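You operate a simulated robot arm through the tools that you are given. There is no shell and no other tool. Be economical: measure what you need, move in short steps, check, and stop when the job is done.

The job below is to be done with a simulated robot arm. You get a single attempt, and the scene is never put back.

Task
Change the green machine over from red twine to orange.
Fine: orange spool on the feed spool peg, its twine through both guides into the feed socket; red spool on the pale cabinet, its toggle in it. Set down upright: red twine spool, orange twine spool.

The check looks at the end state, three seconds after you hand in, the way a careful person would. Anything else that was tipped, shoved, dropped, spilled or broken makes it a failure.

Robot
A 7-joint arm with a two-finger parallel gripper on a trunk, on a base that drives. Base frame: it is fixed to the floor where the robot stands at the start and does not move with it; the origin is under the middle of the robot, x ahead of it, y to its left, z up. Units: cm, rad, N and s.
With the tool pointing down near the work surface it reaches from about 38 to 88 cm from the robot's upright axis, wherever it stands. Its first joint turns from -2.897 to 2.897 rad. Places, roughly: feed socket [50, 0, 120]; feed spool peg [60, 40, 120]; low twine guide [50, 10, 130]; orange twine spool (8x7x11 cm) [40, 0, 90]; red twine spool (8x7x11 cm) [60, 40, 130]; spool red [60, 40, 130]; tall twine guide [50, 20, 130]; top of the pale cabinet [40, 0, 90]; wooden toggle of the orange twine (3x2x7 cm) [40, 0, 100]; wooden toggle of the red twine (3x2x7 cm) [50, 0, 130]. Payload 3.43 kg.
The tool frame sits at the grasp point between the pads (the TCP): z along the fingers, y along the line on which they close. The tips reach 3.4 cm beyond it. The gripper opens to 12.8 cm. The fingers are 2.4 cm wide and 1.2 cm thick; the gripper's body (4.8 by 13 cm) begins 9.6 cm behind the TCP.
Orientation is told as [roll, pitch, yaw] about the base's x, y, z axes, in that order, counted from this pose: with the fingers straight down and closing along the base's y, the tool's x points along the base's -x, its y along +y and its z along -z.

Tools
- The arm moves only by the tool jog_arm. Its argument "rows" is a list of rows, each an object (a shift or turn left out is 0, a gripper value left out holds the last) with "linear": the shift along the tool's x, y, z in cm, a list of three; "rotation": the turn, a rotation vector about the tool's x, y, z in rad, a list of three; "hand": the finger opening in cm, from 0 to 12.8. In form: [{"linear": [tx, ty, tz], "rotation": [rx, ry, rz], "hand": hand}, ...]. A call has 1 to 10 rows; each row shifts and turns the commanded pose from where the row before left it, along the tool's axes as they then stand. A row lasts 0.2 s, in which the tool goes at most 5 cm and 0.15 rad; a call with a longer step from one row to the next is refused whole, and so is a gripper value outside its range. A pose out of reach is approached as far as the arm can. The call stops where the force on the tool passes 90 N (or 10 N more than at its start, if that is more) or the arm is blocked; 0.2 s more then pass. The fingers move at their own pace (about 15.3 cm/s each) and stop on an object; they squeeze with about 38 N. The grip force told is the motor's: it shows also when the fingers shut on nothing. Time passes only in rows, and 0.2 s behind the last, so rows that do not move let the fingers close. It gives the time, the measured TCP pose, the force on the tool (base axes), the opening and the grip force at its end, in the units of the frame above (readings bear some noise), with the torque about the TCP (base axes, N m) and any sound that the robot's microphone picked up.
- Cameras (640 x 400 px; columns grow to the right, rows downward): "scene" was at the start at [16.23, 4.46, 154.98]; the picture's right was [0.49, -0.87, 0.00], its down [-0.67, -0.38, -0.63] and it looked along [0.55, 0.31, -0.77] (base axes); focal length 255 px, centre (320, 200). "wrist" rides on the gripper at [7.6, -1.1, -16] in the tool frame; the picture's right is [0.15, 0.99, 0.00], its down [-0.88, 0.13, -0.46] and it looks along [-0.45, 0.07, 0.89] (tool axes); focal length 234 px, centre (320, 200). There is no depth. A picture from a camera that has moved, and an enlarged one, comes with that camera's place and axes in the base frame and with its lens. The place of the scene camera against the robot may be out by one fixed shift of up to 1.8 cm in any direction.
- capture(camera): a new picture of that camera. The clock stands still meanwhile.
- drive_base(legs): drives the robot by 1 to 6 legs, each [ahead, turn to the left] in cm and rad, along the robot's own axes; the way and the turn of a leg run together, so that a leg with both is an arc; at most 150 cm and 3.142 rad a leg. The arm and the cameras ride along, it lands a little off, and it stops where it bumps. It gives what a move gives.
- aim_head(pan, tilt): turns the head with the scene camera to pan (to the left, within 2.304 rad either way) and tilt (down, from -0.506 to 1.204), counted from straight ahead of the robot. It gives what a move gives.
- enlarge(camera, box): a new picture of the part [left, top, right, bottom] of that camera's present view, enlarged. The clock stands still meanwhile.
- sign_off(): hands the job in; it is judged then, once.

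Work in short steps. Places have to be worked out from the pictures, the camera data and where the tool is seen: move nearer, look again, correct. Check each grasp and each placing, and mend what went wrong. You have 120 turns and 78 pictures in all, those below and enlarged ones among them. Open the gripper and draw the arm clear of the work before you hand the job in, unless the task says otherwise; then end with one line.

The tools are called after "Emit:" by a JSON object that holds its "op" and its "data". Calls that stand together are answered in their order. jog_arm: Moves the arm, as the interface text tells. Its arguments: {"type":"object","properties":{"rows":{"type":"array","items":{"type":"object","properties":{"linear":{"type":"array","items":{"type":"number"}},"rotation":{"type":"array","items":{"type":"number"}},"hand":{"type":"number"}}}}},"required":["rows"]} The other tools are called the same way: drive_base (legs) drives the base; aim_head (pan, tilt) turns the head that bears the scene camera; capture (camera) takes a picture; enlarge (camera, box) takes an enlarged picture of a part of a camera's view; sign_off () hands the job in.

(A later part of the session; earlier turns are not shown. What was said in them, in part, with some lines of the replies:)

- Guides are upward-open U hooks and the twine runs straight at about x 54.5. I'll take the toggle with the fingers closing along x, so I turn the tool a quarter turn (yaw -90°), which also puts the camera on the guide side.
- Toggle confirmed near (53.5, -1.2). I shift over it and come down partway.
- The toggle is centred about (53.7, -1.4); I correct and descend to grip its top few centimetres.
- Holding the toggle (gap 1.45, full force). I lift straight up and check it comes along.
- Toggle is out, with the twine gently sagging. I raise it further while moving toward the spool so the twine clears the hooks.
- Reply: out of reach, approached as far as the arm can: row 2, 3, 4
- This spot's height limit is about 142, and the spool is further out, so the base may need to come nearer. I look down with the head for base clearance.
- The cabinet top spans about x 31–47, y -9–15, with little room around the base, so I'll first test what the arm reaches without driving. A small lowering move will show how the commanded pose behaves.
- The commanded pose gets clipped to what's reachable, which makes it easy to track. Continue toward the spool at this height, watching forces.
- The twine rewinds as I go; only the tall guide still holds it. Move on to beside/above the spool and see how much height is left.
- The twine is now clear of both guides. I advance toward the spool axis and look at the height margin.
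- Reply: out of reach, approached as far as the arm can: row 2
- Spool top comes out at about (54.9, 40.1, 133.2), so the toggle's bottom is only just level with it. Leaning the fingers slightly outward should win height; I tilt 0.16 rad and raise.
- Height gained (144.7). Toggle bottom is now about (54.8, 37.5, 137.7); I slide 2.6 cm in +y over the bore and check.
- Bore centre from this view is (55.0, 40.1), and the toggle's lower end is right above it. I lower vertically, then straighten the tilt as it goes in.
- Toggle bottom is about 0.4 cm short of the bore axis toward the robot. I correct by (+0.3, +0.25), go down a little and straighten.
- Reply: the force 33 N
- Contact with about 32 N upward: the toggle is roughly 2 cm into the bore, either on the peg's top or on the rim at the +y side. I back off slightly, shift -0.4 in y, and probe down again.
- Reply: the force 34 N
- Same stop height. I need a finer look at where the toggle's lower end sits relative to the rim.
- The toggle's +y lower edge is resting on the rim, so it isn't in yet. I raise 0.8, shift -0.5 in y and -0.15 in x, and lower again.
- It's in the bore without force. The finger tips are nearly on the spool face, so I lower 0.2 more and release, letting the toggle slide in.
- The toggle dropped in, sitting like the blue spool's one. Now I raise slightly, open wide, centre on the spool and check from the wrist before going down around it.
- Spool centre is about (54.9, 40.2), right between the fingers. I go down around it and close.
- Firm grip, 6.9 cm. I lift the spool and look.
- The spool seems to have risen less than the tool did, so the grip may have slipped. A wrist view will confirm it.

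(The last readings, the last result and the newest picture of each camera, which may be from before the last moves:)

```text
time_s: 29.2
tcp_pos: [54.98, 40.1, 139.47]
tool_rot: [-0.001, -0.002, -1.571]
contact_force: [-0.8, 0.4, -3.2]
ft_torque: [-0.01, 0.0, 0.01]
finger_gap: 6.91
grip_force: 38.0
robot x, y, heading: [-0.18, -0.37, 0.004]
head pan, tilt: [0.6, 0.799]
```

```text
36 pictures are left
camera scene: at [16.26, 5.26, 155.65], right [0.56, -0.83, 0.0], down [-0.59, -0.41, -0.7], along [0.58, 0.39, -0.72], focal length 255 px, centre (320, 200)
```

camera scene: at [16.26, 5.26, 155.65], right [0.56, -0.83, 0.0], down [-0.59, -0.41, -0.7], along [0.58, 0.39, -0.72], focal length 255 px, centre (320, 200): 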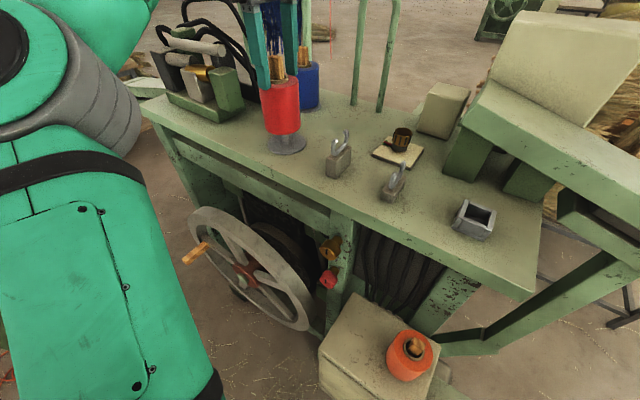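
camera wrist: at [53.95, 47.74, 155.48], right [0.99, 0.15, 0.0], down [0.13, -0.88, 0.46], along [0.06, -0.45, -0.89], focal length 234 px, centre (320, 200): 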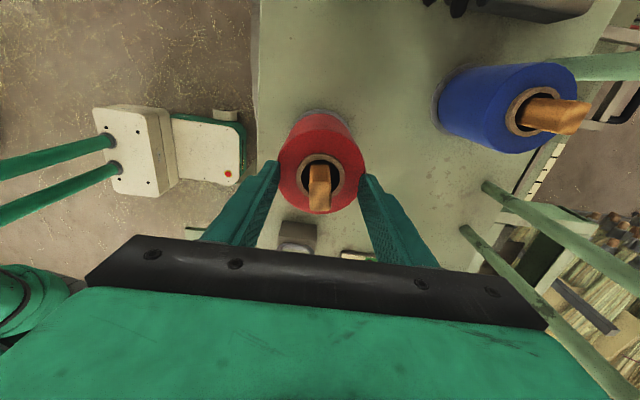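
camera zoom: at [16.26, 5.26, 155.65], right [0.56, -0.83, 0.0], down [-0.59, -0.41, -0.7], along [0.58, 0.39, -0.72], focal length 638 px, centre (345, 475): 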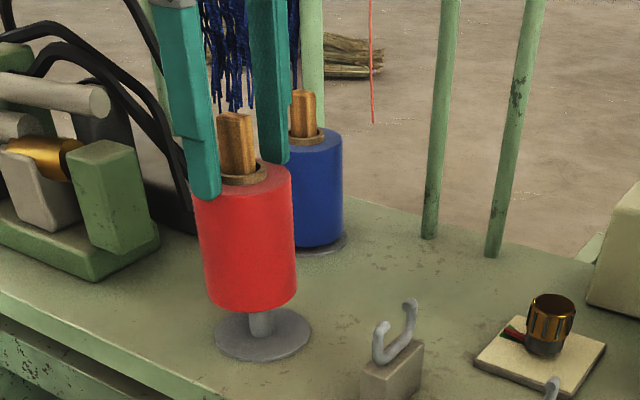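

The grip did slip (only the top 1–2 cm is held). I set it back down on the peg, regrip deeper, and will lift slowly.

Emit:
{"op": "jog_arm", "data": {"rows": [{"linear": [0, 0, 1.5]}, {"linear": [0, 0, 1.5]}, {"linear": [0, 0, 1.5]}, {"linear": [0, 0, 1.5]}, {}]}}

Emit:
{"op": "enlarge", "data": {"camera": "scene", "box": [220, 10, 400, 170]}}

```text
time_s: 30.4
tcp_pos: [54.71, 39.74, 133.84]
tool_rot: [0.001, 0.003, -1.572]
contact_force: [-7.7, -5.7, 54.8]
ft_torque: [-0.24, 0.33, -0.12]
finger_gap: 6.89
grip_force: 38.1
robot x, y, heading: [0.3, -0.06, -0.001]
head pan, tilt: [0.6, 0.799]
```

```text
2.50 times, centred on (310, 90) of scene
camera zoom: at [16.09, 5.13, 155.68], right [0.56, -0.83, 0.0], down [-0.59, -0.4, -0.7], along [0.58, 0.39, -0.72], focal length 638 px, centre (345, 475)
```

zoom: 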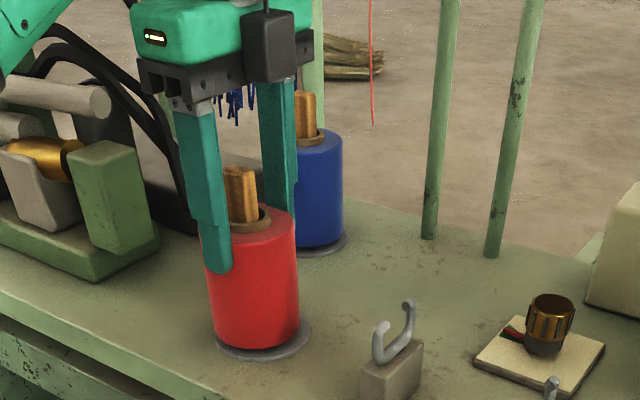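

It's seated again, and the pads carry over 50 N without slipping, so something resisted the first pull. I reopen, go 5 cm deeper, regrip and lift slowly while reading the force.

Emit:
{"op": "jog_arm", "data": {"rows": [{"linear": [0, 0, -0.3]}, {"hand": 9.5}, {}, {"linear": [0.3, 0.2, 2.5]}, {"linear": [0, 0, 2.3]}, {}, {"hand": 0}, {}, {}, {}]}}

Emit:
{"op": "jog_arm", "data": {"rows": [{"linear": [0, 0, -0.7]}, {"linear": [0, 0, -0.7]}, {}]}}

```text
time_s: 32.6
tcp_pos: [55.29, 40.4, 129.14]
tool_rot: [-0.001, -0.001, -1.572]
contact_force: [0.3, 0.3, 0.0]
ft_torque: [-0.01, 0.01, 0.02]
finger_gap: 6.92
grip_force: 38.3
robot x, y, heading: [-0.03, 0.0, 0.002]
head pan, tilt: [0.6, 0.799]
```

```text
time_s: 33.4
tcp_pos: [55.14, 40.44, 130.29]
tool_rot: [-0.002, 0.0, -1.571]
contact_force: [-0.1, -0.2, -2.7]
ft_torque: [-0.03, -0.02, -0.04]
finger_gap: 6.88
grip_force: 37.9
robot x, y, heading: [-0.13, -0.59, -0.0]
head pan, tilt: [0.6, 0.799]
```

Only its weight (about 3 N) shows, so it's lifting freely. I continue slowly.

Emit:
{"op": "jog_arm", "data": {"rows": [{"linear": [0, 0, -1]}, {"linear": [0, 0, -1]}, {"linear": [0, 0, -1]}, {"linear": [0, 0, -1]}, {"linear": [0, 0, -1]}, {"linear": [0, 0, -1]}, {"linear": [0, 0, -1]}, {"linear": [0, 0, -1]}, {"linear": [0, 0, -1]}, {}]}}

Emit:
{"op": "enlarge", "data": {"camera": "scene", "box": [220, 10, 400, 170]}}

```text
time_s: 35.6
tcp_pos: [55.1, 40.27, 139.31]
tool_rot: [-0.001, -0.001, -1.57]
contact_force: [-1.3, 0.9, -2.8]
ft_torque: [0.0, 0.02, 0.02]
finger_gap: 6.9
grip_force: 37.8
robot x, y, heading: [-0.12, 0.21, 0.001]
head pan, tilt: [0.6, 0.799]
```

```text
2.50 times, centred on (310, 90) of scene
camera zoom: at [16.26, 5.26, 155.65], right [0.56, -0.83, 0.0], down [-0.59, -0.41, -0.7], along [0.58, 0.39, -0.72], focal length 638 px, centre (345, 475)
```

zoom: 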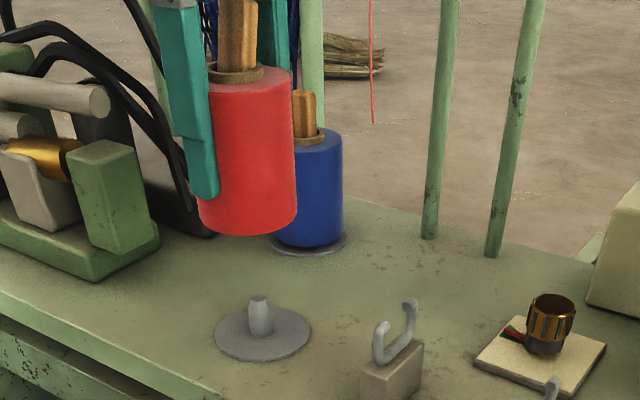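

The spool is clear of the peg (which is only ~3 cm tall), toggle aboard. Carry it off the front of the bench, then across toward the cabinet's free left half.

Emit:
{"op": "jog_arm", "data": {"rows": [{"linear": [0, -3.5, 0]}, {"linear": [0, -4, 0]}, {"linear": [0, -4, 0]}, {"linear": [-1, -3.5, 0]}, {"linear": [-4, 0, 0]}, {"linear": [-4, 0, 0]}, {"linear": [-4, 0, 0]}, {"linear": [-4, 0, 0]}, {"linear": [-4, 0, 0]}, {}]}}

Emit:
{"op": "jog_arm", "data": {"rows": [{"linear": [-4, 0, 0]}, {"linear": [-4, 0, 3]}, {"linear": [-3.5, 0, 4]}, {"linear": [0, 0, 4]}, {"linear": [0, 0, 4]}, {"linear": [0, 0, 4]}, {"linear": [0, 0, 4]}, {}]}}

Emit:
{"op": "aim_head", "data": {"pan": 0.1, "tilt": 1.0}}

Emit:
{"op": "capture", "data": {"camera": "scene"}}

Emit:
{"op": "capture", "data": {"camera": "wrist"}}

```text
time_s: 37.8
tcp_pos: [40.32, 19.33, 139.2]
tool_rot: [-0.002, 0.001, -1.57]
contact_force: [0.1, 0.7, -3.2]
ft_torque: [0.03, 0.0, -0.01]
finger_gap: 6.87
grip_force: 37.7
robot x, y, heading: [0.13, 0.04, -0.001]
head pan, tilt: [0.6, 0.799]
```

```text
refused: row 3 steps farther than a row can; nothing moved
```

```text
time_s: 38.7
tcp_pos: [40.3, 19.39, 139.25]
tool_rot: [-0.002, 0.001, -1.57]
contact_force: [0.6, -0.3, -3.2]
ft_torque: [-0.01, -0.01, 0.03]
finger_gap: 6.9
grip_force: 37.8
robot x, y, heading: [-0.24, -0.19, 0.001]
head pan, tilt: [0.099, 1.0]
```

```text
33 pictures are left
camera scene: at [16.53, 1.39, 154.14], right [0.1, -0.99, 0.0], down [-0.84, -0.08, -0.54], along [0.54, 0.05, -0.84], focal length 255 px, centre (320, 200)
```

scene: 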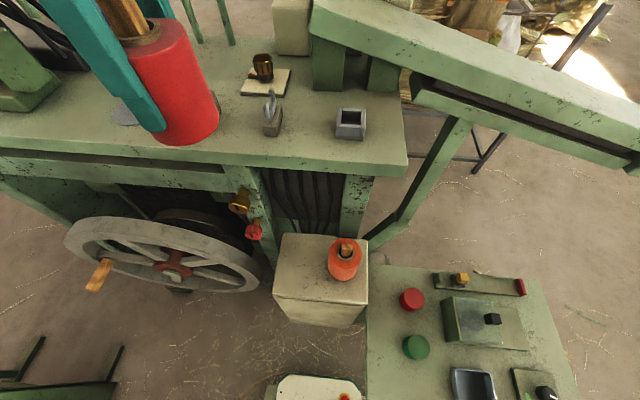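

```text
32 pictures are left
camera wrist: at [39.13, 26.98, 155.38], right [0.99, 0.15, 0.0], down [0.13, -0.88, 0.45], along [0.06, -0.45, -0.89], focal length 234 px, centre (320, 200)
```

wrist: 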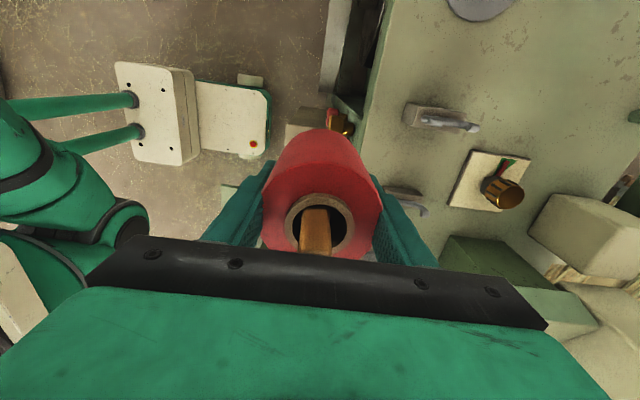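

The cabinet top spans roughly x 30.6–47, y -9.6–15; orange is at about (40.3, -2.5). I bring red to (39.5, 8) and start down.

Emit:
{"op": "jog_arm", "data": {"rows": [{"linear": [-4, -0.3, 0]}, {"linear": [-4, -0.3, 0]}, {"linear": [-3.3, -0.2, 0]}, {"linear": [0, 0, 4]}, {"linear": [0, 0, 4]}, {"linear": [0, 0, 4]}, {"linear": [0, 0, 4]}, {"linear": [0, 0, 4]}, {}]}}

Emit:
{"op": "jog_arm", "data": {"rows": [{"linear": [0, 0, 4]}, {"linear": [0, 0, 4]}, {"linear": [0, 0, 4]}, {"linear": [0, 0, 4]}, {"linear": [0, 0, 3]}, {}]}}

Emit:
{"op": "capture", "data": {"camera": "scene"}}

```text
time_s: 40.7
tcp_pos: [39.24, 8.16, 119.3]
tool_rot: [-0.002, 0.004, -1.571]
contact_force: [0.0, -0.1, -3.0]
ft_torque: [0.03, -0.02, -0.02]
finger_gap: 6.89
grip_force: 38.1
robot x, y, heading: [-0.03, 0.12, -0.002]
head pan, tilt: [0.099, 1.0]
```

```text
time_s: 42.1
tcp_pos: [39.28, 8.23, 100.41]
tool_rot: [0.0, 0.002, -1.57]
contact_force: [0.2, -0.1, -2.7]
ft_torque: [0.0, 0.01, 0.02]
finger_gap: 6.9
grip_force: 38.1
robot x, y, heading: [-0.03, 0.19, 0.003]
head pan, tilt: [0.099, 1.0]
```

```text
31 pictures are left
camera scene: at [16.53, 1.38, 154.14], right [0.1, -1.0, 0.0], down [-0.84, -0.08, -0.54], along [0.54, 0.05, -0.84], focal length 255 px, centre (320, 200)
```

scene: 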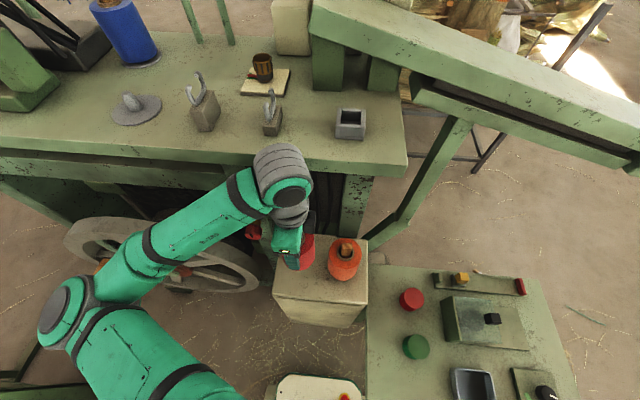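

Clear so far. I lower the remaining ~6.5 cm carefully until it touches.

Emit:
{"op": "jog_arm", "data": {"rows": [{"linear": [0, 0, 2]}, {"linear": [0, 0, 2]}, {"linear": [0, 0, 1]}, {"linear": [0, 0, 0.7]}, {}]}}

Emit:
{"op": "jog_arm", "data": {"rows": [{"linear": [0, 0, 0.5]}, {"linear": [0, 0, 0.3]}, {}]}}

```text
time_s: 43.3
tcp_pos: [39.15, 8.03, 94.66]
tool_rot: [-0.003, 0.001, -1.571]
contact_force: [0.4, 0.2, -3.1]
ft_torque: [0.04, 0.0, 0.01]
finger_gap: 6.86
grip_force: 38.0
robot x, y, heading: [-0.13, 0.07, 0.004]
head pan, tilt: [0.099, 1.0]
```

```text
time_s: 44.1
tcp_pos: [39.31, 8.19, 93.88]
tool_rot: [-0.002, 0.001, -1.57]
contact_force: [-0.4, 0.5, -2.4]
ft_torque: [0.01, 0.03, 0.02]
finger_gap: 6.92
grip_force: 37.9
robot x, y, heading: [0.07, -0.17, -0.0]
head pan, tilt: [0.099, 1.0]
```

Not touching yet; a bit further in small steps.

Emit:
{"op": "jog_arm", "data": {"rows": [{"linear": [0, 0, 0.3]}, {"linear": [0, 0, 0.3]}, {}]}}

Emit:
{"op": "jog_arm", "data": {"rows": [{"linear": [0, 0, 0.3]}, {"linear": [0, 0, 0.2]}, {}]}}

```text
time_s: 44.9
tcp_pos: [39.26, 8.08, 93.23]
tool_rot: [-0.004, -0.001, -1.57]
contact_force: [0.9, -0.4, -2.8]
ft_torque: [-0.03, 0.03, -0.01]
finger_gap: 6.9
grip_force: 38.5
robot x, y, heading: [0.01, -0.27, -0.001]
head pan, tilt: [0.099, 1.0]
```

```text
time_s: 45.7
tcp_pos: [39.21, 8.2, 92.78]
tool_rot: [-0.002, 0.002, -1.571]
contact_force: [-0.4, 0.3, -3.9]
ft_torque: [-0.03, 0.0, -0.01]
finger_gap: 6.9
grip_force: 37.5
robot x, y, heading: [-0.02, 0.32, 0.0]
head pan, tilt: [0.099, 1.0]
```

Emit:
{"op": "jog_arm", "data": {"rows": [{"linear": [0, 0, 0.3]}, {"linear": [0, 0, 0.3]}, {}]}}

Emit:
{"op": "capture", "data": {"camera": "wrist"}}

```text
time_s: 46.5
tcp_pos: [39.27, 8.19, 92.18]
tool_rot: [-0.001, 0.0, -1.571]
contact_force: [-7.9, 3.8, 48.0]
ft_torque: [0.12, -0.73, -0.18]
finger_gap: 6.89
grip_force: 37.6
robot x, y, heading: [-0.06, -0.01, -0.002]
head pan, tilt: [0.099, 1.0]
```

```text
30 pictures are left
camera wrist: at [38.18, 15.68, 108.28], right [0.99, 0.15, 0.0], down [0.13, -0.88, 0.45], along [0.07, -0.45, -0.89], focal length 234 px, centre (320, 200)
```

wrist: 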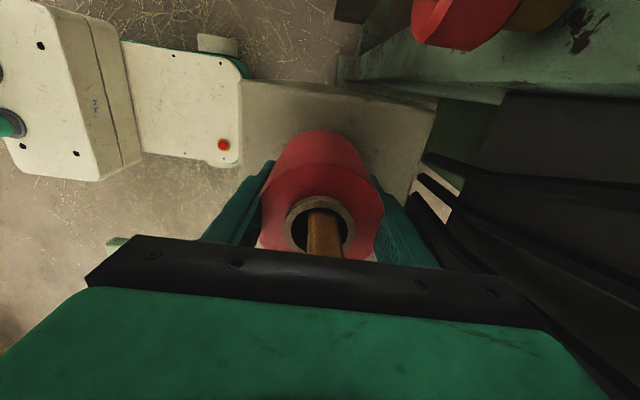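

Touchdown on the cabinet top (z ≈ 85.2). I ease up, release and rise.

Emit:
{"op": "jog_arm", "data": {"rows": [{"linear": [0, 0, -0.25]}, {}, {"hand": 8}, {"hand": 9.5}, {}, {"linear": [0, 0, -2]}, {"linear": [0, 0, -4]}, {"linear": [0, 0, -4]}, {"linear": [0, 0, -4]}, {}]}}

Emit:
{"op": "capture", "data": {"camera": "wrist"}}

```text
time_s: 48.7
tcp_pos: [39.18, 8.21, 106.38]
tool_rot: [-0.002, 0.002, -1.57]
contact_force: [-0.5, -0.5, 0.6]
ft_torque: [-0.03, 0.02, 0.0]
finger_gap: 9.5
grip_force: 0.1
robot x, y, heading: [-0.05, 0.09, -0.001]
head pan, tilt: [0.099, 1.0]
```

```text
29 pictures are left
camera wrist: at [38.15, 15.78, 122.56], right [0.99, 0.15, 0.0], down [0.13, -0.88, 0.45], along [0.06, -0.45, -0.89], focal length 234 px, centre (320, 200)
```

wrist: 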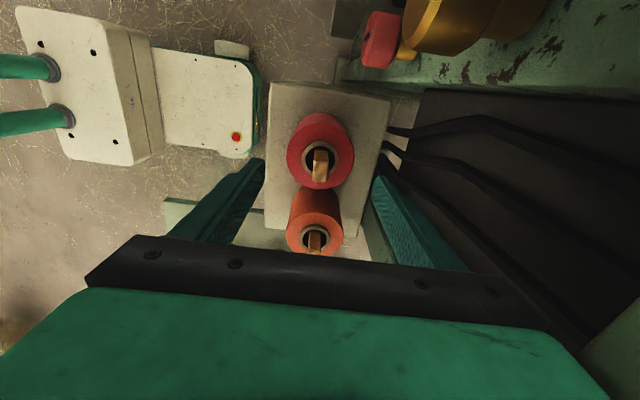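

Red stands well on the cabinet with its toggle in. Orange is at about (39.9, -3.3); I move over it.

Emit:
{"op": "jog_arm", "data": {"rows": [{"linear": [-4, 0.3, 0]}, {"linear": [-4, 0.4, 0]}, {"linear": [-3.5, 0, 0]}, {"linear": [0, 0, 3]}, {}]}}

Emit:
{"op": "enlarge", "data": {"camera": "wrist", "box": [220, 80, 420, 240]}}

```text
time_s: 49.9
tcp_pos: [40.01, -3.34, 103.37]
tool_rot: [-0.002, 0.0, -1.572]
contact_force: [-0.4, -0.7, -0.4]
ft_torque: [-0.04, 0.0, 0.01]
finger_gap: 9.51
grip_force: 0.1
robot x, y, heading: [-0.22, 0.13, -0.0]
head pan, tilt: [0.099, 1.0]
```

```text
2.50 times, centred on (320, 160) of wrist
camera zoom: at [38.91, 4.21, 119.5], right [0.99, 0.15, 0.0], down [0.13, -0.88, 0.45], along [0.06, -0.45, -0.89], focal length 585 px, centre (320, 300)
```

zoom: 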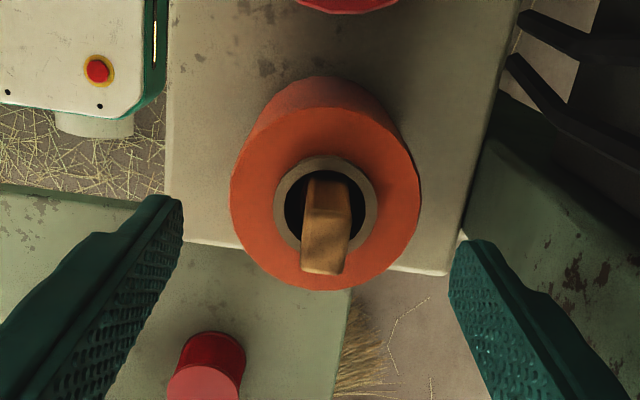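

Centred, and the orange toggle is aligned with the axes. Down, grip, and lift slightly to verify.

Emit:
{"op": "jog_arm", "data": {"rows": [{"linear": [0, 0.1, 4]}, {"linear": [0, 0, 4]}, {"linear": [0, 0, 3.3]}, {}, {"hand": 0}, {}, {}, {"linear": [0, 0, -1]}, {"linear": [0, 0, -1]}, {}]}}

```text
time_s: 52.1
tcp_pos: [39.97, -3.4, 94.04]
tool_rot: [-0.002, 0.002, -1.571]
contact_force: [0.8, 0.6, -2.5]
ft_torque: [0.01, 0.01, 0.01]
finger_gap: 6.92
grip_force: 37.4
robot x, y, heading: [0.2, 0.18, -0.0]
head pan, tilt: [0.099, 1.0]
```

Holding the orange spool. I lift it straight up to transit height.

Emit:
{"op": "jog_arm", "data": {"rows": [{"linear": [0, 0, -4]}, {"linear": [0, 0, -4.5]}, {"linear": [0, 0, -4.5]}, {"linear": [0, 0, -4.5]}, {"linear": [0, 0, -4.5]}, {"linear": [0, 0, -4.5]}, {"linear": [0, 0, -4.5]}, {"linear": [0, 0, -4.5]}, {"linear": [0, 0, -4.5]}, {"linear": [0, 0, -4.5]}]}}

Emit:
{"op": "jog_arm", "data": {"rows": [{"linear": [4.5, 0, -1]}, {"linear": [4.5, 0, 0]}, {"linear": [4.5, 0, 0]}, {"linear": [4.5, 0, 0]}, {"linear": [4.5, 0, 0]}, {"linear": [4.5, 0, 0]}, {"linear": [4.5, 0, 0]}, {"linear": [4.5, 0, 0]}, {"linear": [4.5, 0, 0]}, {"linear": [2.5, 0, 0]}]}}

Emit:
{"op": "jog_arm", "data": {"rows": [{"linear": [0, 4, 0]}, {"linear": [0, 4, 0]}, {"linear": [0, 4, 0]}, {"linear": [0, 2, 0]}, {}]}}

Emit:
{"op": "aim_head", "data": {"pan": 0.6, "tilt": 0.8}}

Emit:
{"op": "capture", "data": {"camera": "scene"}}

```text
time_s: 52.9
tcp_pos: [39.74, -3.24, 104.32]
tool_rot: [-0.031, 0.005, -1.574]
contact_force: [7.5, 3.0, -25.9]
ft_torque: [-1.04, 2.54, 0.02]
finger_gap: 6.89
grip_force: 37.9
robot x, y, heading: [0.1, -0.12, -0.004]
head pan, tilt: [0.099, 1.0]
stopped in row 3: the force on the tool passed its limit at 196 N (the readings are from after the stop); the commanded pose is now the measured one
```

```text
time_s: 53.3
tcp_pos: [39.09, -1.11, 104.35]
tool_rot: [-0.051, -0.001, -1.598]
contact_force: [-1.4, 2.0, -17.8]
ft_torque: [0.2, 1.01, 0.18]
finger_gap: 6.92
grip_force: 38.0
robot x, y, heading: [-0.0, 0.06, 0.002]
head pan, tilt: [0.099, 1.0]
stopped in row 1: the force on the tool passed its limit at 185 N (the readings are from after the stop); the commanded pose is now the measured one
```

```text
time_s: 53.7
tcp_pos: [41.78, -0.95, 104.33]
tool_rot: [-0.058, 0.001, -1.61]
contact_force: [-35.9, 18.5, 4.1]
ft_torque: [-2.51, -5.42, 1.33]
finger_gap: 6.89
grip_force: 37.9
robot x, y, heading: [-0.37, 0.27, -0.002]
head pan, tilt: [0.099, 1.0]
stopped in row 2: the force on the tool passed its limit at 144 N (the readings are from after the stop); the commanded pose is now the measured one
```

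```text
time_s: 54.6
tcp_pos: [41.81, -1.11, 104.19]
tool_rot: [-0.058, 0.001, -1.611]
contact_force: [-58.8, 26.4, 0.4]
ft_torque: [-3.74, -8.71, 2.04]
finger_gap: 6.92
grip_force: 37.7
robot x, y, heading: [-0.25, -0.57, -0.005]
head pan, tilt: [0.6, 0.799]
```

```text
27 pictures are left
camera scene: at [15.93, 5.36, 155.68], right [0.56, -0.83, 0.0], down [-0.59, -0.41, -0.7], along [0.58, 0.39, -0.72], focal length 255 px, centre (320, 200)
```

scene: 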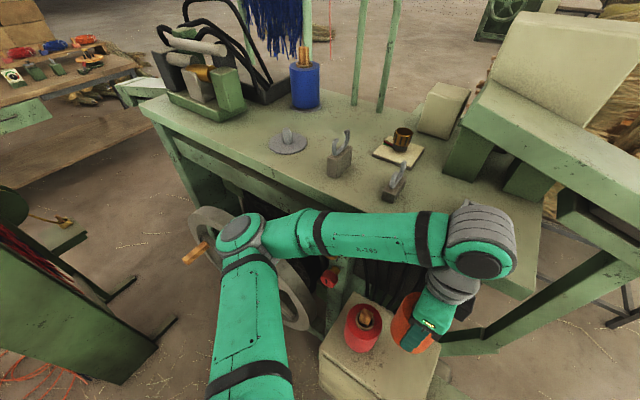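

I shouldn't have chained those calls: the torque puts the contact ~15 cm above the TCP, so the gripper body's +x end is caught on the bench's front edge. I back out in -x and check the grip before lifting.

Emit:
{"op": "jog_arm", "data": {"rows": [{"linear": [0, -1.2, 0]}, {"linear": [0, -1.2, 0]}, {"linear": [0, -1.0, 0], "rotation": [0, 0, -0.04]}, {}]}}

Emit:
{"op": "capture", "data": {"camera": "wrist"}}

```text
time_s: 55.6
tcp_pos: [38.7, -1.11, 104.42]
tool_rot: [-0.061, 0.0, -1.568]
contact_force: [-0.1, -0.3, -1.7]
ft_torque: [0.0, 0.02, 0.01]
finger_gap: 6.9
grip_force: 38.2
robot x, y, heading: [-0.11, 0.23, -0.003]
head pan, tilt: [0.6, 0.799]
```

```text
26 pictures are left
camera wrist: at [38.48, 6.39, 120.57], right [0.99, 0.15, -0.06], down [0.16, -0.88, 0.44], along [0.01, -0.45, -0.89], focal length 234 px, centre (320, 200)
```

wrist: 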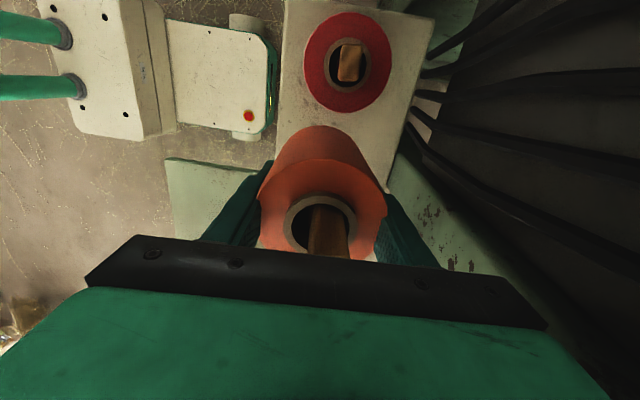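

Spool is still held and red is undisturbed. I straighten the tilt, move a little more off the bench edge and lift gently.

Emit:
{"op": "jog_arm", "data": {"rows": [{"linear": [0, -0.7, 0], "rotation": [-0.06, 0, 0]}, {"linear": [0, 0, -1.5]}, {"linear": [0, 0, -2]}, {"linear": [0, 0, -2]}, {}]}}

```text
time_s: 56.8
tcp_pos: [37.85, -0.91, 109.89]
tool_rot: [0.001, 0.004, -1.568]
contact_force: [-0.7, -0.3, -2.3]
ft_torque: [-0.02, 0.03, 0.0]
finger_gap: 6.91
grip_force: 38.1
robot x, y, heading: [0.01, -0.34, 0.0]
head pan, tilt: [0.6, 0.799]
```

Free now. I continue upward.

Emit:
{"op": "jog_arm", "data": {"rows": [{"linear": [0, 0, -3]}, {"linear": [0, 0, -4]}, {"linear": [0, 0, -4]}, {"linear": [0, 0, -4]}, {"linear": [0, 0, -4]}, {"linear": [0, 0, -4]}, {"linear": [0, 0, -4]}, {"linear": [0, 0, -2]}, {}]}}

```text
time_s: 58.8
tcp_pos: [38.09, -1.13, 139.02]
tool_rot: [0.0, 0.002, -1.569]
contact_force: [-1.1, -0.8, -1.6]
ft_torque: [-0.02, 0.01, -0.02]
finger_gap: 6.94
grip_force: 38.4
robot x, y, heading: [-0.28, 0.01, -0.001]
head pan, tilt: [0.6, 0.799]
```

At transit height without contact. Next sweep left to y ≈ 40.

Emit:
{"op": "jog_arm", "data": {"rows": [{"linear": [4, 0.3, 0]}, {"linear": [4.5, 0.3, 0]}, {"linear": [4.5, 0.3, 0]}, {"linear": [4.5, 0.3, 0]}, {"linear": [4.5, 0.3, 0]}, {"linear": [4.5, 0.3, 0]}, {"linear": [4.5, 0.2, 0]}, {"linear": [4.5, 0, 0]}, {"linear": [4.3, 0, 0]}, {"linear": [1.3, 0, 0]}]}}

```text
time_s: 61.0
tcp_pos: [40.03, 39.98, 139.26]
tool_rot: [-0.001, 0.003, -1.57]
contact_force: [-1.1, -0.3, -2.3]
ft_torque: [-0.01, 0.0, -0.02]
finger_gap: 6.89
grip_force: 38.0
robot x, y, heading: [-0.09, -0.1, 0.002]
head pan, tilt: [0.6, 0.799]
```

Now over the peg in +x, then a look from both cameras.

Emit:
{"op": "jog_arm", "data": {"rows": [{"linear": [0, 4, 0]}, {"linear": [0, 4, 0]}, {"linear": [0, 4, 0]}, {"linear": [0.2, 3.1, 0]}, {}]}}

Emit:
{"op": "enlarge", "data": {"camera": "scene", "box": [220, 10, 400, 170]}}

Emit:
{"op": "capture", "data": {"camera": "wrist"}}

```text
time_s: 62.2
tcp_pos: [54.84, 40.3, 139.27]
tool_rot: [-0.001, 0.003, -1.569]
contact_force: [0.2, 0.3, -2.5]
ft_torque: [-0.02, 0.0, 0.02]
finger_gap: 6.92
grip_force: 38.0
robot x, y, heading: [-0.26, 0.04, 0.002]
head pan, tilt: [0.6, 0.799]
```

```text
2.50 times, centred on (310, 90) of scene
camera zoom: at [16.14, 5.25, 155.66], right [0.57, -0.82, 0.0], down [-0.59, -0.41, -0.7], along [0.58, 0.39, -0.72], focal length 638 px, centre (345, 475)
```

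zoom: 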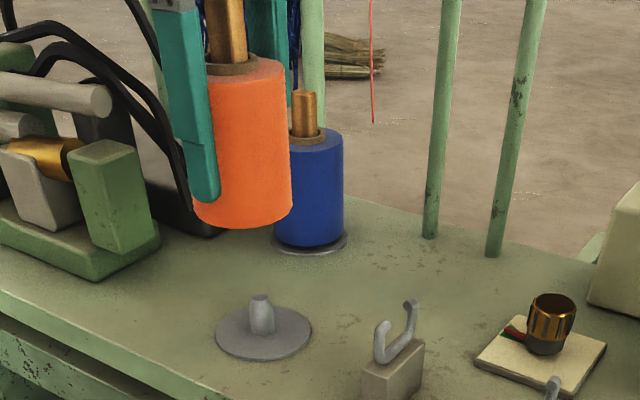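

```text
24 pictures are left
camera wrist: at [53.8, 47.79, 155.31], right [0.99, 0.15, 0.0], down [0.13, -0.88, 0.45], along [0.07, -0.45, -0.89], focal length 234 px, centre (320, 200)
```

wrist: 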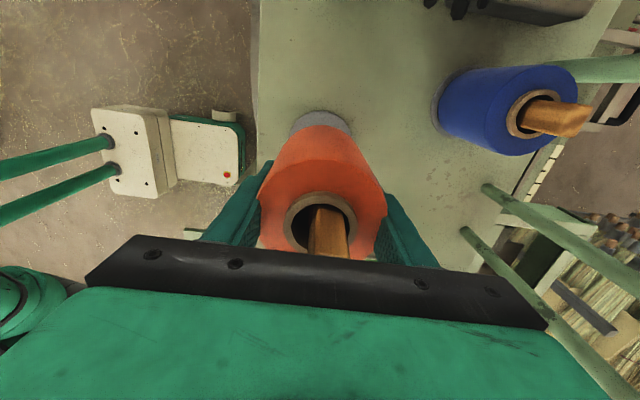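

Nearly the same pose as when the red spool came off. I shift +0.3 in x and lower over the peg.

Emit:
{"op": "jog_arm", "data": {"rows": [{"linear": [0.05, 0.33, 0]}, {"linear": [0, 0, 2]}, {"linear": [0, 0, 2]}, {"linear": [0, 0, 1.5]}, {"linear": [0, 0, 1]}, {"linear": [0, 0, 1]}, {"linear": [0, 0, 1]}, {}]}}

```text
time_s: 64.0
tcp_pos: [55.18, 40.17, 130.55]
tool_rot: [-0.001, 0.004, -1.569]
contact_force: [-0.4, 0.4, -2.7]
ft_torque: [-0.03, 0.03, 0.01]
finger_gap: 6.9
grip_force: 38.3
robot x, y, heading: [-0.02, 0.25, 0.001]
head pan, tilt: [0.6, 0.799]
```

Past the peg top with no contact. Lower on until it seats.

Emit:
{"op": "jog_arm", "data": {"rows": [{"linear": [0, 0, 0.7]}, {"linear": [0, 0, 0.5]}, {"linear": [0, 0, 0.4]}, {}]}}

Emit:
{"op": "jog_arm", "data": {"rows": [{"linear": [0, 0, 0.3]}, {"linear": [0, 0, 0.2]}, {}]}}

```text
time_s: 65.0
tcp_pos: [55.41, 40.21, 128.88]
tool_rot: [0.0, 0.002, -1.569]
contact_force: [-1.0, -1.4, -0.9]
ft_torque: [-0.1, 0.03, -0.03]
finger_gap: 6.93
grip_force: 37.7
robot x, y, heading: [-0.11, -0.36, 0.003]
head pan, tilt: [0.6, 0.799]
```

```text
time_s: 65.8
tcp_pos: [55.48, 40.22, 128.44]
tool_rot: [0.002, 0.002, -1.57]
contact_force: [-1.5, -3.6, -1.4]
ft_torque: [-0.18, 0.09, 0.01]
finger_gap: 6.91
grip_force: 38.1
robot x, y, heading: [-0.13, 0.02, -0.001]
head pan, tilt: [0.6, 0.799]
```

Emit:
{"op": "jog_arm", "data": {"rows": [{"linear": [0, 0, 0.2]}, {"linear": [0, 0, 0.2]}, {}]}}

Emit:
{"op": "enlarge", "data": {"camera": "scene", "box": [220, 10, 400, 170]}}

```text
time_s: 66.6
tcp_pos: [55.15, 40.04, 128.39]
tool_rot: [0.008, 0.005, -1.569]
contact_force: [9.1, 6.8, 49.7]
ft_torque: [-0.54, 1.0, 0.01]
finger_gap: 6.93
grip_force: 37.9
robot x, y, heading: [-0.07, -0.41, 0.003]
head pan, tilt: [0.6, 0.799]
```

```text
2.50 times, centred on (310, 90) of scene
camera zoom: at [16.16, 5.2, 155.67], right [0.56, -0.83, 0.0], down [-0.59, -0.4, -0.7], along [0.58, 0.39, -0.72], focal length 638 px, centre (345, 475)
```

zoom: 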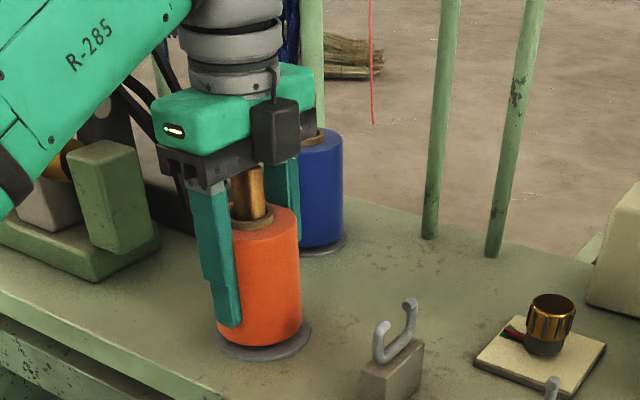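

Seated on the flange. I ease up, release, and rise to toggle height for a look.

Emit:
{"op": "jog_arm", "data": {"rows": [{"linear": [0, 0, -0.2]}, {}, {"hand": 8}, {"hand": 9}, {}, {"linear": [0, 0, -3]}, {"linear": [0, 0, -3]}, {"linear": [0, 0, -3]}, {}]}}

Emit:
{"op": "enlarge", "data": {"camera": "wrist", "box": [240, 100, 400, 230]}}

Emit:
{"op": "enlarge", "data": {"camera": "scene", "box": [270, 30, 350, 110]}}

```text
time_s: 68.6
tcp_pos: [55.41, 40.26, 137.31]
tool_rot: [0.0, 0.001, -1.57]
contact_force: [0.6, 0.2, 0.5]
ft_torque: [0.02, 0.06, 0.01]
finger_gap: 9.01
grip_force: 0.1
robot x, y, heading: [-0.0, 0.15, 0.001]
head pan, tilt: [0.6, 0.799]
```

```text
3.08 times, centred on (320, 165) of wrist
camera zoom: at [54.28, 47.75, 153.44], right [0.99, 0.15, 0.0], down [0.13, -0.88, 0.45], along [0.07, -0.45, -0.89], focal length 720 px, centre (320, 308)
```

zoom: 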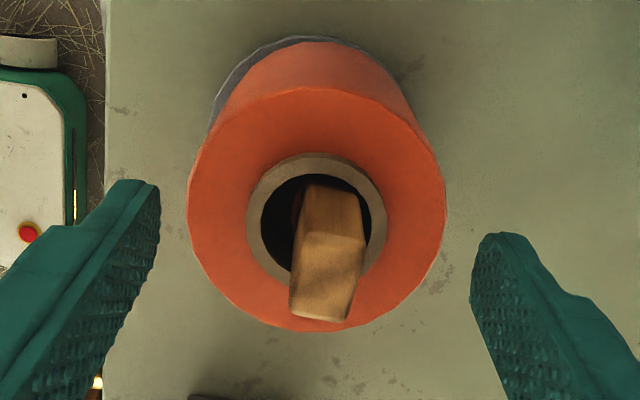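

```text
5.00 times, centred on (310, 70) of scene
camera zoom: at [16.27, 5.24, 155.65], right [0.56, -0.83, 0.0], down [-0.59, -0.4, -0.7], along [0.58, 0.39, -0.72], focal length 1276 px, centre (370, 850)
```

zoom: 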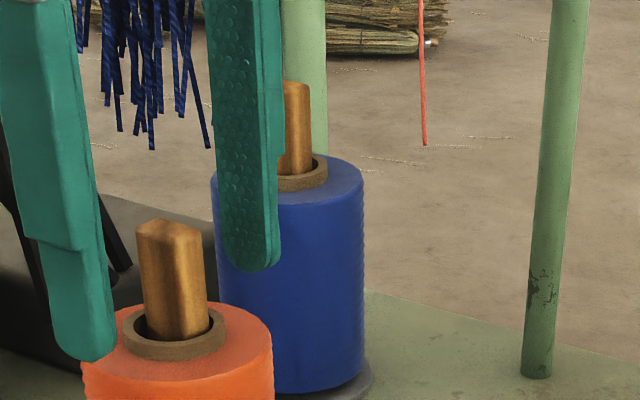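

The orange toggle stands about 4 cm out of the bore at (55.55, 40.2), aligned. I grip it low.

Emit:
{"op": "jog_arm", "data": {"rows": [{"linear": [0, 0.15, 0.3], "hand": 5}, {}, {"hand": 0}, {}, {}, {}]}}

```text
time_s: 70.0
tcp_pos: [55.59, 40.26, 137.06]
tool_rot: [0.001, 0.003, -1.57]
contact_force: [0.2, -0.2, 0.6]
ft_torque: [-0.02, 0.0, -0.01]
finger_gap: 1.43
grip_force: 38.1
robot x, y, heading: [-0.02, -0.0, -0.001]
head pan, tilt: [0.6, 0.799]
```

Toggle held. I draw it up out of the bore, leaning the fingers outward near the top to gain height as before.

Emit:
{"op": "jog_arm", "data": {"rows": [{"linear": [0, 0, -0.9]}, {"linear": [0, 0, -0.9]}, {"linear": [0, 0, -0.9]}, {"linear": [-0.28, -0.38, -0.4], "rotation": [-0.057, 0.041, 0]}, {"linear": [-0.28, -0.38, -0.6], "rotation": [-0.057, 0.041, 0]}, {"linear": [0, 0, -1]}, {"linear": [0, 0, -1]}, {"linear": [0, 0, -0.8]}, {}]}}

Emit:
{"op": "enlarge", "data": {"camera": "scene", "box": [230, 20, 390, 170]}}

```text
time_s: 72.0
tcp_pos: [54.41, 39.37, 143.5]
tool_rot: [0.116, 0.084, -1.563]
contact_force: [0.6, -0.5, -0.4]
ft_torque: [-0.01, 0.0, -0.01]
finger_gap: 1.43
grip_force: 37.9
robot x, y, heading: [-0.3, -0.07, 0.006]
head pan, tilt: [0.6, 0.799]
```

```text
2.67 times, centred on (310, 95) of scene
camera zoom: at [16.22, 5.24, 155.66], right [0.56, -0.83, 0.0], down [-0.59, -0.41, -0.7], along [0.58, 0.39, -0.72], focal length 681 px, centre (347, 480)
```

zoom: 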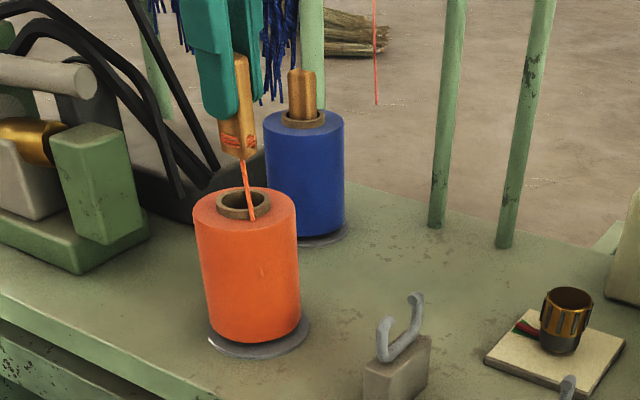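

Out cleanly, with the orange twine trailing from the spool. I carry the toggle along the guide line (x ≈ 54.2) at height toward the socket, straightening as I leave the spool.

Emit:
{"op": "jog_arm", "data": {"rows": [{"linear": [-3, 0, -0.2]}, {"linear": [-4, 0, -0.2]}, {"linear": [-4, 0, 0.5]}, {"linear": [-2, 0, 1], "rotation": [0.116, -0.084, 0]}, {"linear": [-3, 0, 0.5]}, {"linear": [-4, 0, 0]}, {"linear": [-4, 0, 0]}, {}]}}

Emit:
{"op": "capture", "data": {"camera": "scene"}}

Emit:
{"op": "capture", "data": {"camera": "wrist"}}

```text
time_s: 73.8
tcp_pos: [54.26, 15.28, 140.68]
tool_rot: [-0.001, 0.005, -1.571]
contact_force: [0.5, -0.7, 0.3]
ft_torque: [-0.02, 0.03, 0.0]
finger_gap: 1.47
grip_force: 38.2
robot x, y, heading: [0.27, -0.01, -0.001]
head pan, tilt: [0.6, 0.799]
```

```text
19 pictures are left
camera scene: at [16.22, 5.25, 155.66], right [0.57, -0.82, 0.0], down [-0.59, -0.41, -0.7], along [0.58, 0.39, -0.72], focal length 255 px, centre (320, 200)
```

scene: 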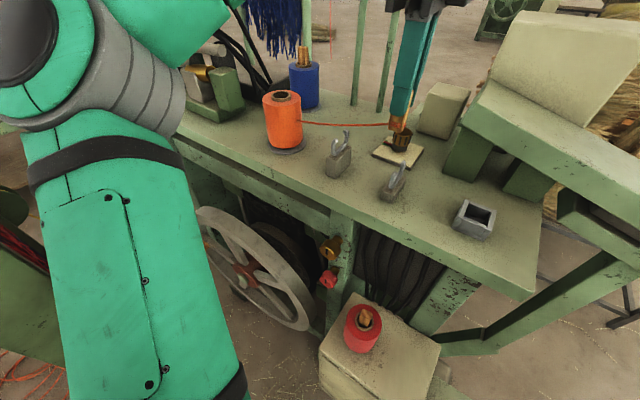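

```text
18 pictures are left
camera wrist: at [53.25, 22.77, 156.8], right [0.99, 0.15, 0.0], down [0.13, -0.88, 0.45], along [0.07, -0.45, -0.89], focal length 234 px, centre (320, 200)
```

wrist: 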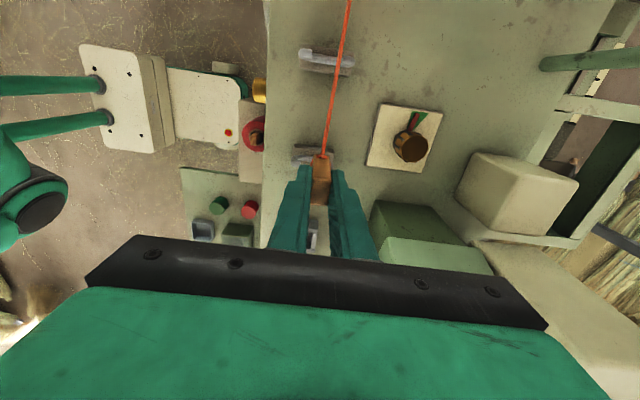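

The twine runs over the tall guide, at x 54.4 within its prongs (51.4–56.4). I carry on to above the socket.

Emit:
{"op": "jog_arm", "data": {"rows": [{"linear": [-4, -0.1, 0]}, {"linear": [-4, -0.1, 0]}, {"linear": [-4, -0.1, 0]}, {"linear": [-4, -0.1, 0]}, {"linear": [-0.6, 0, 0]}, {}]}}

Emit:
{"op": "capture", "data": {"camera": "wrist"}}

Emit:
{"op": "enlarge", "data": {"camera": "scene", "box": [250, 60, 530, 260]}}

```text
time_s: 75.2
tcp_pos: [54.04, -1.11, 140.53]
tool_rot: [-0.002, -0.001, -1.568]
contact_force: [0.0, 0.4, -0.6]
ft_torque: [-0.01, -0.03, 0.01]
finger_gap: 1.46
grip_force: 37.9
robot x, y, heading: [-0.37, -0.1, -0.002]
head pan, tilt: [0.6, 0.799]
```

```text
17 pictures are left
camera wrist: at [52.91, 6.42, 156.64], right [0.99, 0.15, 0.0], down [0.13, -0.88, 0.45], along [0.07, -0.45, -0.89], focal length 234 px, centre (320, 200)
```

wrist: 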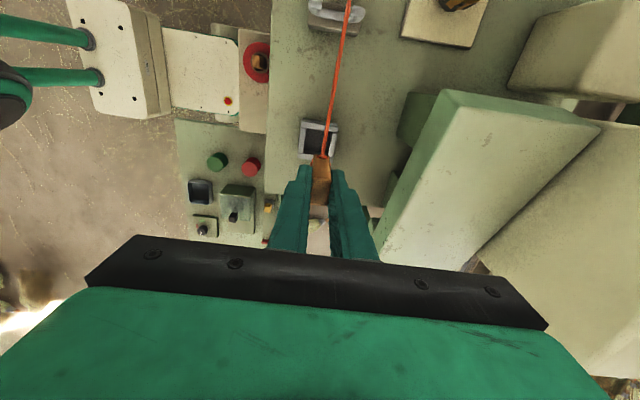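

```text
2.00 times, centred on (390, 160) of scene
camera zoom: at [16.23, 5.24, 155.66], right [0.56, -0.83, 0.0], down [-0.59, -0.4, -0.7], along [0.58, 0.39, -0.72], focal length 510 px, centre (180, 280)
```

zoom: 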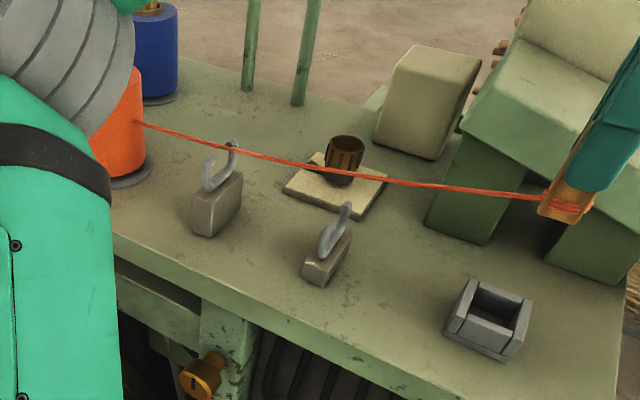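

Twine lies straight above both guides. I lower toward the socket and stop just above its walls for a close look.

Emit:
{"op": "jog_arm", "data": {"rows": [{"linear": [0.3, -0.2, 2]}, {"linear": [0, 0, 2]}, {"linear": [0, 0, 2]}, {"linear": [0, 0, 0.8]}, {}]}}

Emit:
{"op": "enlarge", "data": {"camera": "wrist", "box": [260, 80, 390, 185]}}

Emit:
{"op": "enlarge", "data": {"camera": "scene", "box": [270, 80, 530, 260]}}

```text
time_s: 76.4
tcp_pos: [53.91, -0.86, 133.82]
tool_rot: [-0.001, 0.001, -1.571]
contact_force: [0.6, -0.4, -0.1]
ft_torque: [0.01, 0.0, -0.02]
finger_gap: 1.46
grip_force: 37.7
robot x, y, heading: [0.01, 0.23, -0.001]
head pan, tilt: [0.6, 0.799]
```

```text
3.81 times, centred on (325, 132) of wrist
camera zoom: at [52.8, 6.76, 149.96], right [0.99, 0.15, 0.0], down [0.13, -0.88, 0.45], along [0.07, -0.45, -0.89], focal length 892 px, centre (301, 457)
```

zoom: 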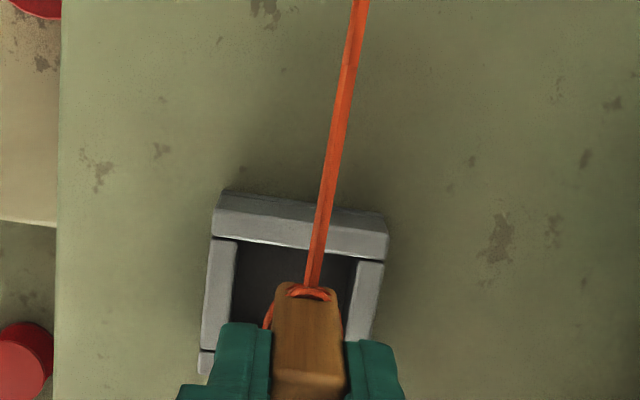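

```text
2.22 times, centred on (400, 170) of scene
camera zoom: at [16.23, 5.24, 155.66], right [0.56, -0.83, 0.0], down [-0.59, -0.4, -0.7], along [0.58, 0.39, -0.72], focal length 567 px, centre (142, 267)
```

zoom: 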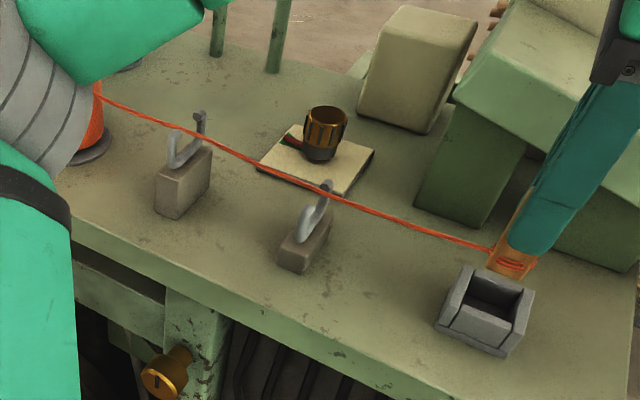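

Alignment is good: opening centre ≈ (53.8, -0.95), toggle ≈ (54.05, -0.95). I shift -0.2 in x and lower into the socket.

Emit:
{"op": "jog_arm", "data": {"rows": [{"linear": [0, -0.2, 0]}, {"linear": [0, 0, 1]}, {"linear": [0, 0, 1]}, {"linear": [0, 0, 0.6]}, {}]}}

Emit:
{"op": "enlarge", "data": {"camera": "scene", "box": [270, 80, 530, 260]}}

```text
time_s: 77.6
tcp_pos: [53.76, -0.84, 131.22]
tool_rot: [-0.001, 0.001, -1.569]
contact_force: [0.3, -0.8, -0.5]
ft_torque: [-0.03, 0.05, 0.01]
finger_gap: 1.45
grip_force: 38.2
robot x, y, heading: [-0.12, -0.07, 0.002]
head pan, tilt: [0.6, 0.799]
```

```text
2.22 times, centred on (400, 170) of scene
camera zoom: at [16.2, 5.24, 155.66], right [0.57, -0.82, 0.0], down [-0.59, -0.41, -0.7], along [0.58, 0.39, -0.72], focal length 567 px, centre (142, 267)
```

zoom: 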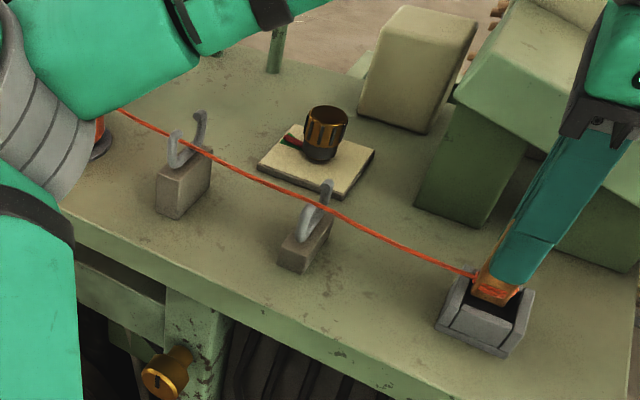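

Twine has dropped into both guides. I lower the toggle the rest of the way to the socket floor.

Emit:
{"op": "jog_arm", "data": {"rows": [{"linear": [0, 0, 0.5]}, {"linear": [0, 0, 0.4]}, {}]}}

Emit:
{"op": "jog_arm", "data": {"rows": [{"linear": [0, 0, 0.4]}, {"linear": [0, 0, 0.3]}, {}]}}

```text
time_s: 78.4
tcp_pos: [53.78, -0.85, 130.33]
tool_rot: [-0.003, -0.001, -1.568]
contact_force: [0.6, 0.0, -0.5]
ft_torque: [-0.01, 0.06, 0.03]
finger_gap: 1.45
grip_force: 38.2
robot x, y, heading: [0.11, -0.01, 0.002]
head pan, tilt: [0.6, 0.799]
```

```text
time_s: 79.2
tcp_pos: [53.85, -0.91, 129.58]
tool_rot: [-0.002, 0.001, -1.568]
contact_force: [-0.2, -0.1, -0.5]
ft_torque: [0.01, 0.02, 0.0]
finger_gap: 1.45
grip_force: 37.8
robot x, y, heading: [-0.09, 0.15, 0.001]
head pan, tilt: [0.6, 0.799]
```

Emit:
{"op": "jog_arm", "data": {"rows": [{"linear": [0, 0, 0.4]}, {"linear": [0, 0, 0.3]}, {}]}}

Emit:
{"op": "enlarge", "data": {"camera": "scene", "box": [400, 130, 530, 250]}}

```text
time_s: 80.0
tcp_pos: [53.71, -0.95, 129.25]
tool_rot: [0.002, 0.0, -1.569]
contact_force: [3.6, -0.4, 40.5]
ft_torque: [0.06, -0.19, -0.01]
finger_gap: 1.46
grip_force: 38.4
robot x, y, heading: [0.03, 0.14, 0.003]
head pan, tilt: [0.6, 0.799]
```

```text
3.33 times, centred on (465, 190) of scene
camera zoom: at [16.15, 5.24, 155.67], right [0.56, -0.83, 0.0], down [-0.59, -0.41, -0.7], along [0.58, 0.39, -0.72], focal length 851 px, centre (-163, 233)
```

zoom: 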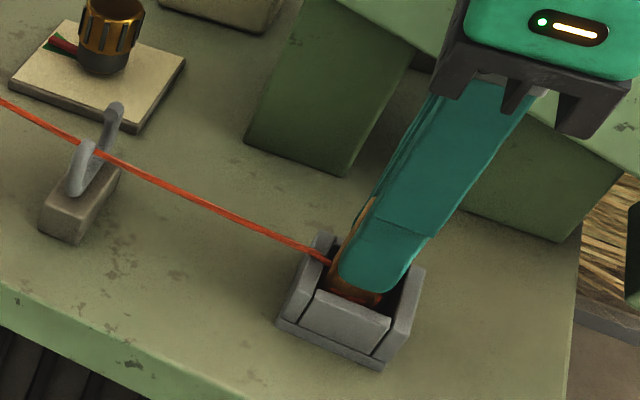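

It's bottomed in the socket. I ease off, open and rise straight up.

Emit:
{"op": "jog_arm", "data": {"rows": [{"linear": [0, 0, -0.2]}, {}, {"hand": 2.5}, {"hand": 3.2}, {}, {"linear": [0, 0, -2]}, {"linear": [0, 0, -3]}, {"linear": [0, 0, -3]}, {"linear": [0, 0, -3]}, {}]}}

Emit:
{"op": "enlarge", "data": {"camera": "scene", "box": [250, 70, 530, 260]}}

Emit:
{"op": "capture", "data": {"camera": "wrist"}}

```text
time_s: 82.2
tcp_pos: [53.94, -0.84, 140.11]
tool_rot: [-0.001, 0.0, -1.569]
contact_force: [-0.2, 0.2, 0.0]
ft_torque: [0.03, 0.01, 0.01]
finger_gap: 3.21
grip_force: 0.0
robot x, y, heading: [-0.14, -0.11, 0.001]
head pan, tilt: [0.6, 0.799]
```

```text
2.11 times, centred on (390, 165) of scene
camera zoom: at [16.22, 5.24, 155.65], right [0.56, -0.83, 0.0], down [-0.59, -0.41, -0.7], along [0.58, 0.39, -0.72], focal length 537 px, centre (173, 274)
```

zoom: 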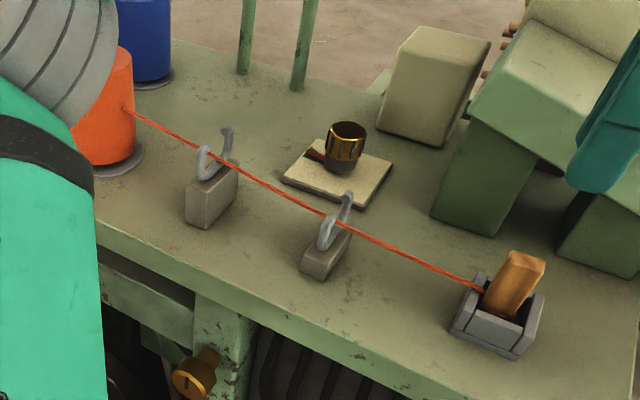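

```text
10 pictures are left
camera wrist: at [52.76, 6.76, 156.28], right [0.99, 0.15, 0.0], down [0.13, -0.88, 0.45], along [0.07, -0.45, -0.89], focal length 234 px, centre (320, 200)
```

wrist: 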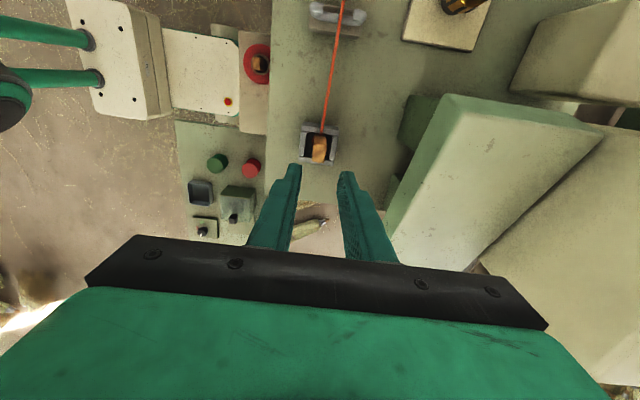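

That matches the original red arrangement. I draw the arm back off the bench, open the gripper, and check the guides closely.

Emit:
{"op": "jog_arm", "data": {"rows": [{"linear": [0, -4, 0], "hand": 10}, {"linear": [0, -4, 0]}, {"linear": [0, -4, 0]}, {"linear": [0, -3, 0]}, {}]}}

Emit:
{"op": "capture", "data": {"camera": "scene"}}

Emit:
{"op": "enlarge", "data": {"camera": "scene", "box": [325, 115, 415, 205]}}

```text
time_s: 83.4
tcp_pos: [38.66, -0.99, 140.1]
tool_rot: [-0.002, 0.001, -1.569]
contact_force: [-0.1, -0.8, -0.5]
ft_torque: [-0.04, 0.0, 0.02]
finger_gap: 10.04
grip_force: 0.0
robot x, y, heading: [-0.3, -0.05, 0.004]
head pan, tilt: [0.6, 0.799]
```

```text
9 pictures are left
camera scene: at [16.22, 5.24, 155.66], right [0.56, -0.83, 0.0], down [-0.59, -0.41, -0.7], along [0.58, 0.39, -0.72], focal length 255 px, centre (320, 200)
```

scene: 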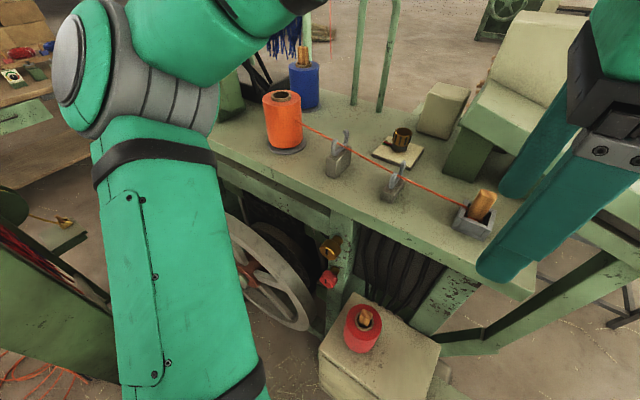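

```text
4.44 times, centred on (370, 160) of scene
camera zoom: at [16.22, 5.24, 155.66], right [0.56, -0.83, 0.0], down [-0.59, -0.41, -0.7], along [0.58, 0.39, -0.72], focal length 1134 px, centre (98, 378)
```

zoom: 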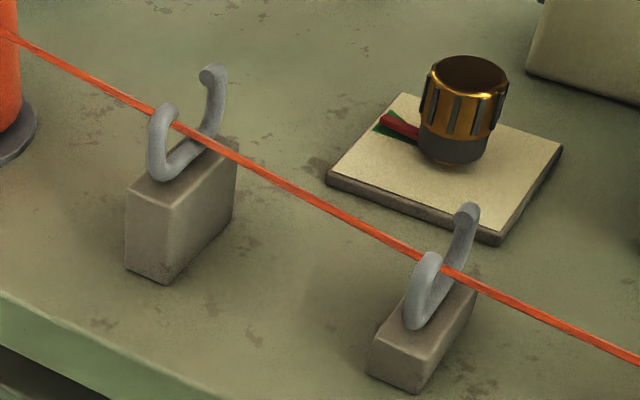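

The orange twine passes behind the front prong and in front of the rear prong of both guides, and its toggle stands in the socket. Both spools are upright, the red toggle is in its spool on the cabinet, and the arm is clear, so I hand in.

Emit:
{"op": "sign_off", "data": {}}

```text
The job is handed in.
```

The green machine is changed over to orange: its spool is on the feed peg and the twine runs through both guides into the feed socket, and the red spool stands upright on the pale cabinet with its toggle in it. While lifting the orange spool, the gripper caught the bench's front edge hard (up to 196 N); I backed it out, and nothing looked moved or damaged in the pictures afterwards.
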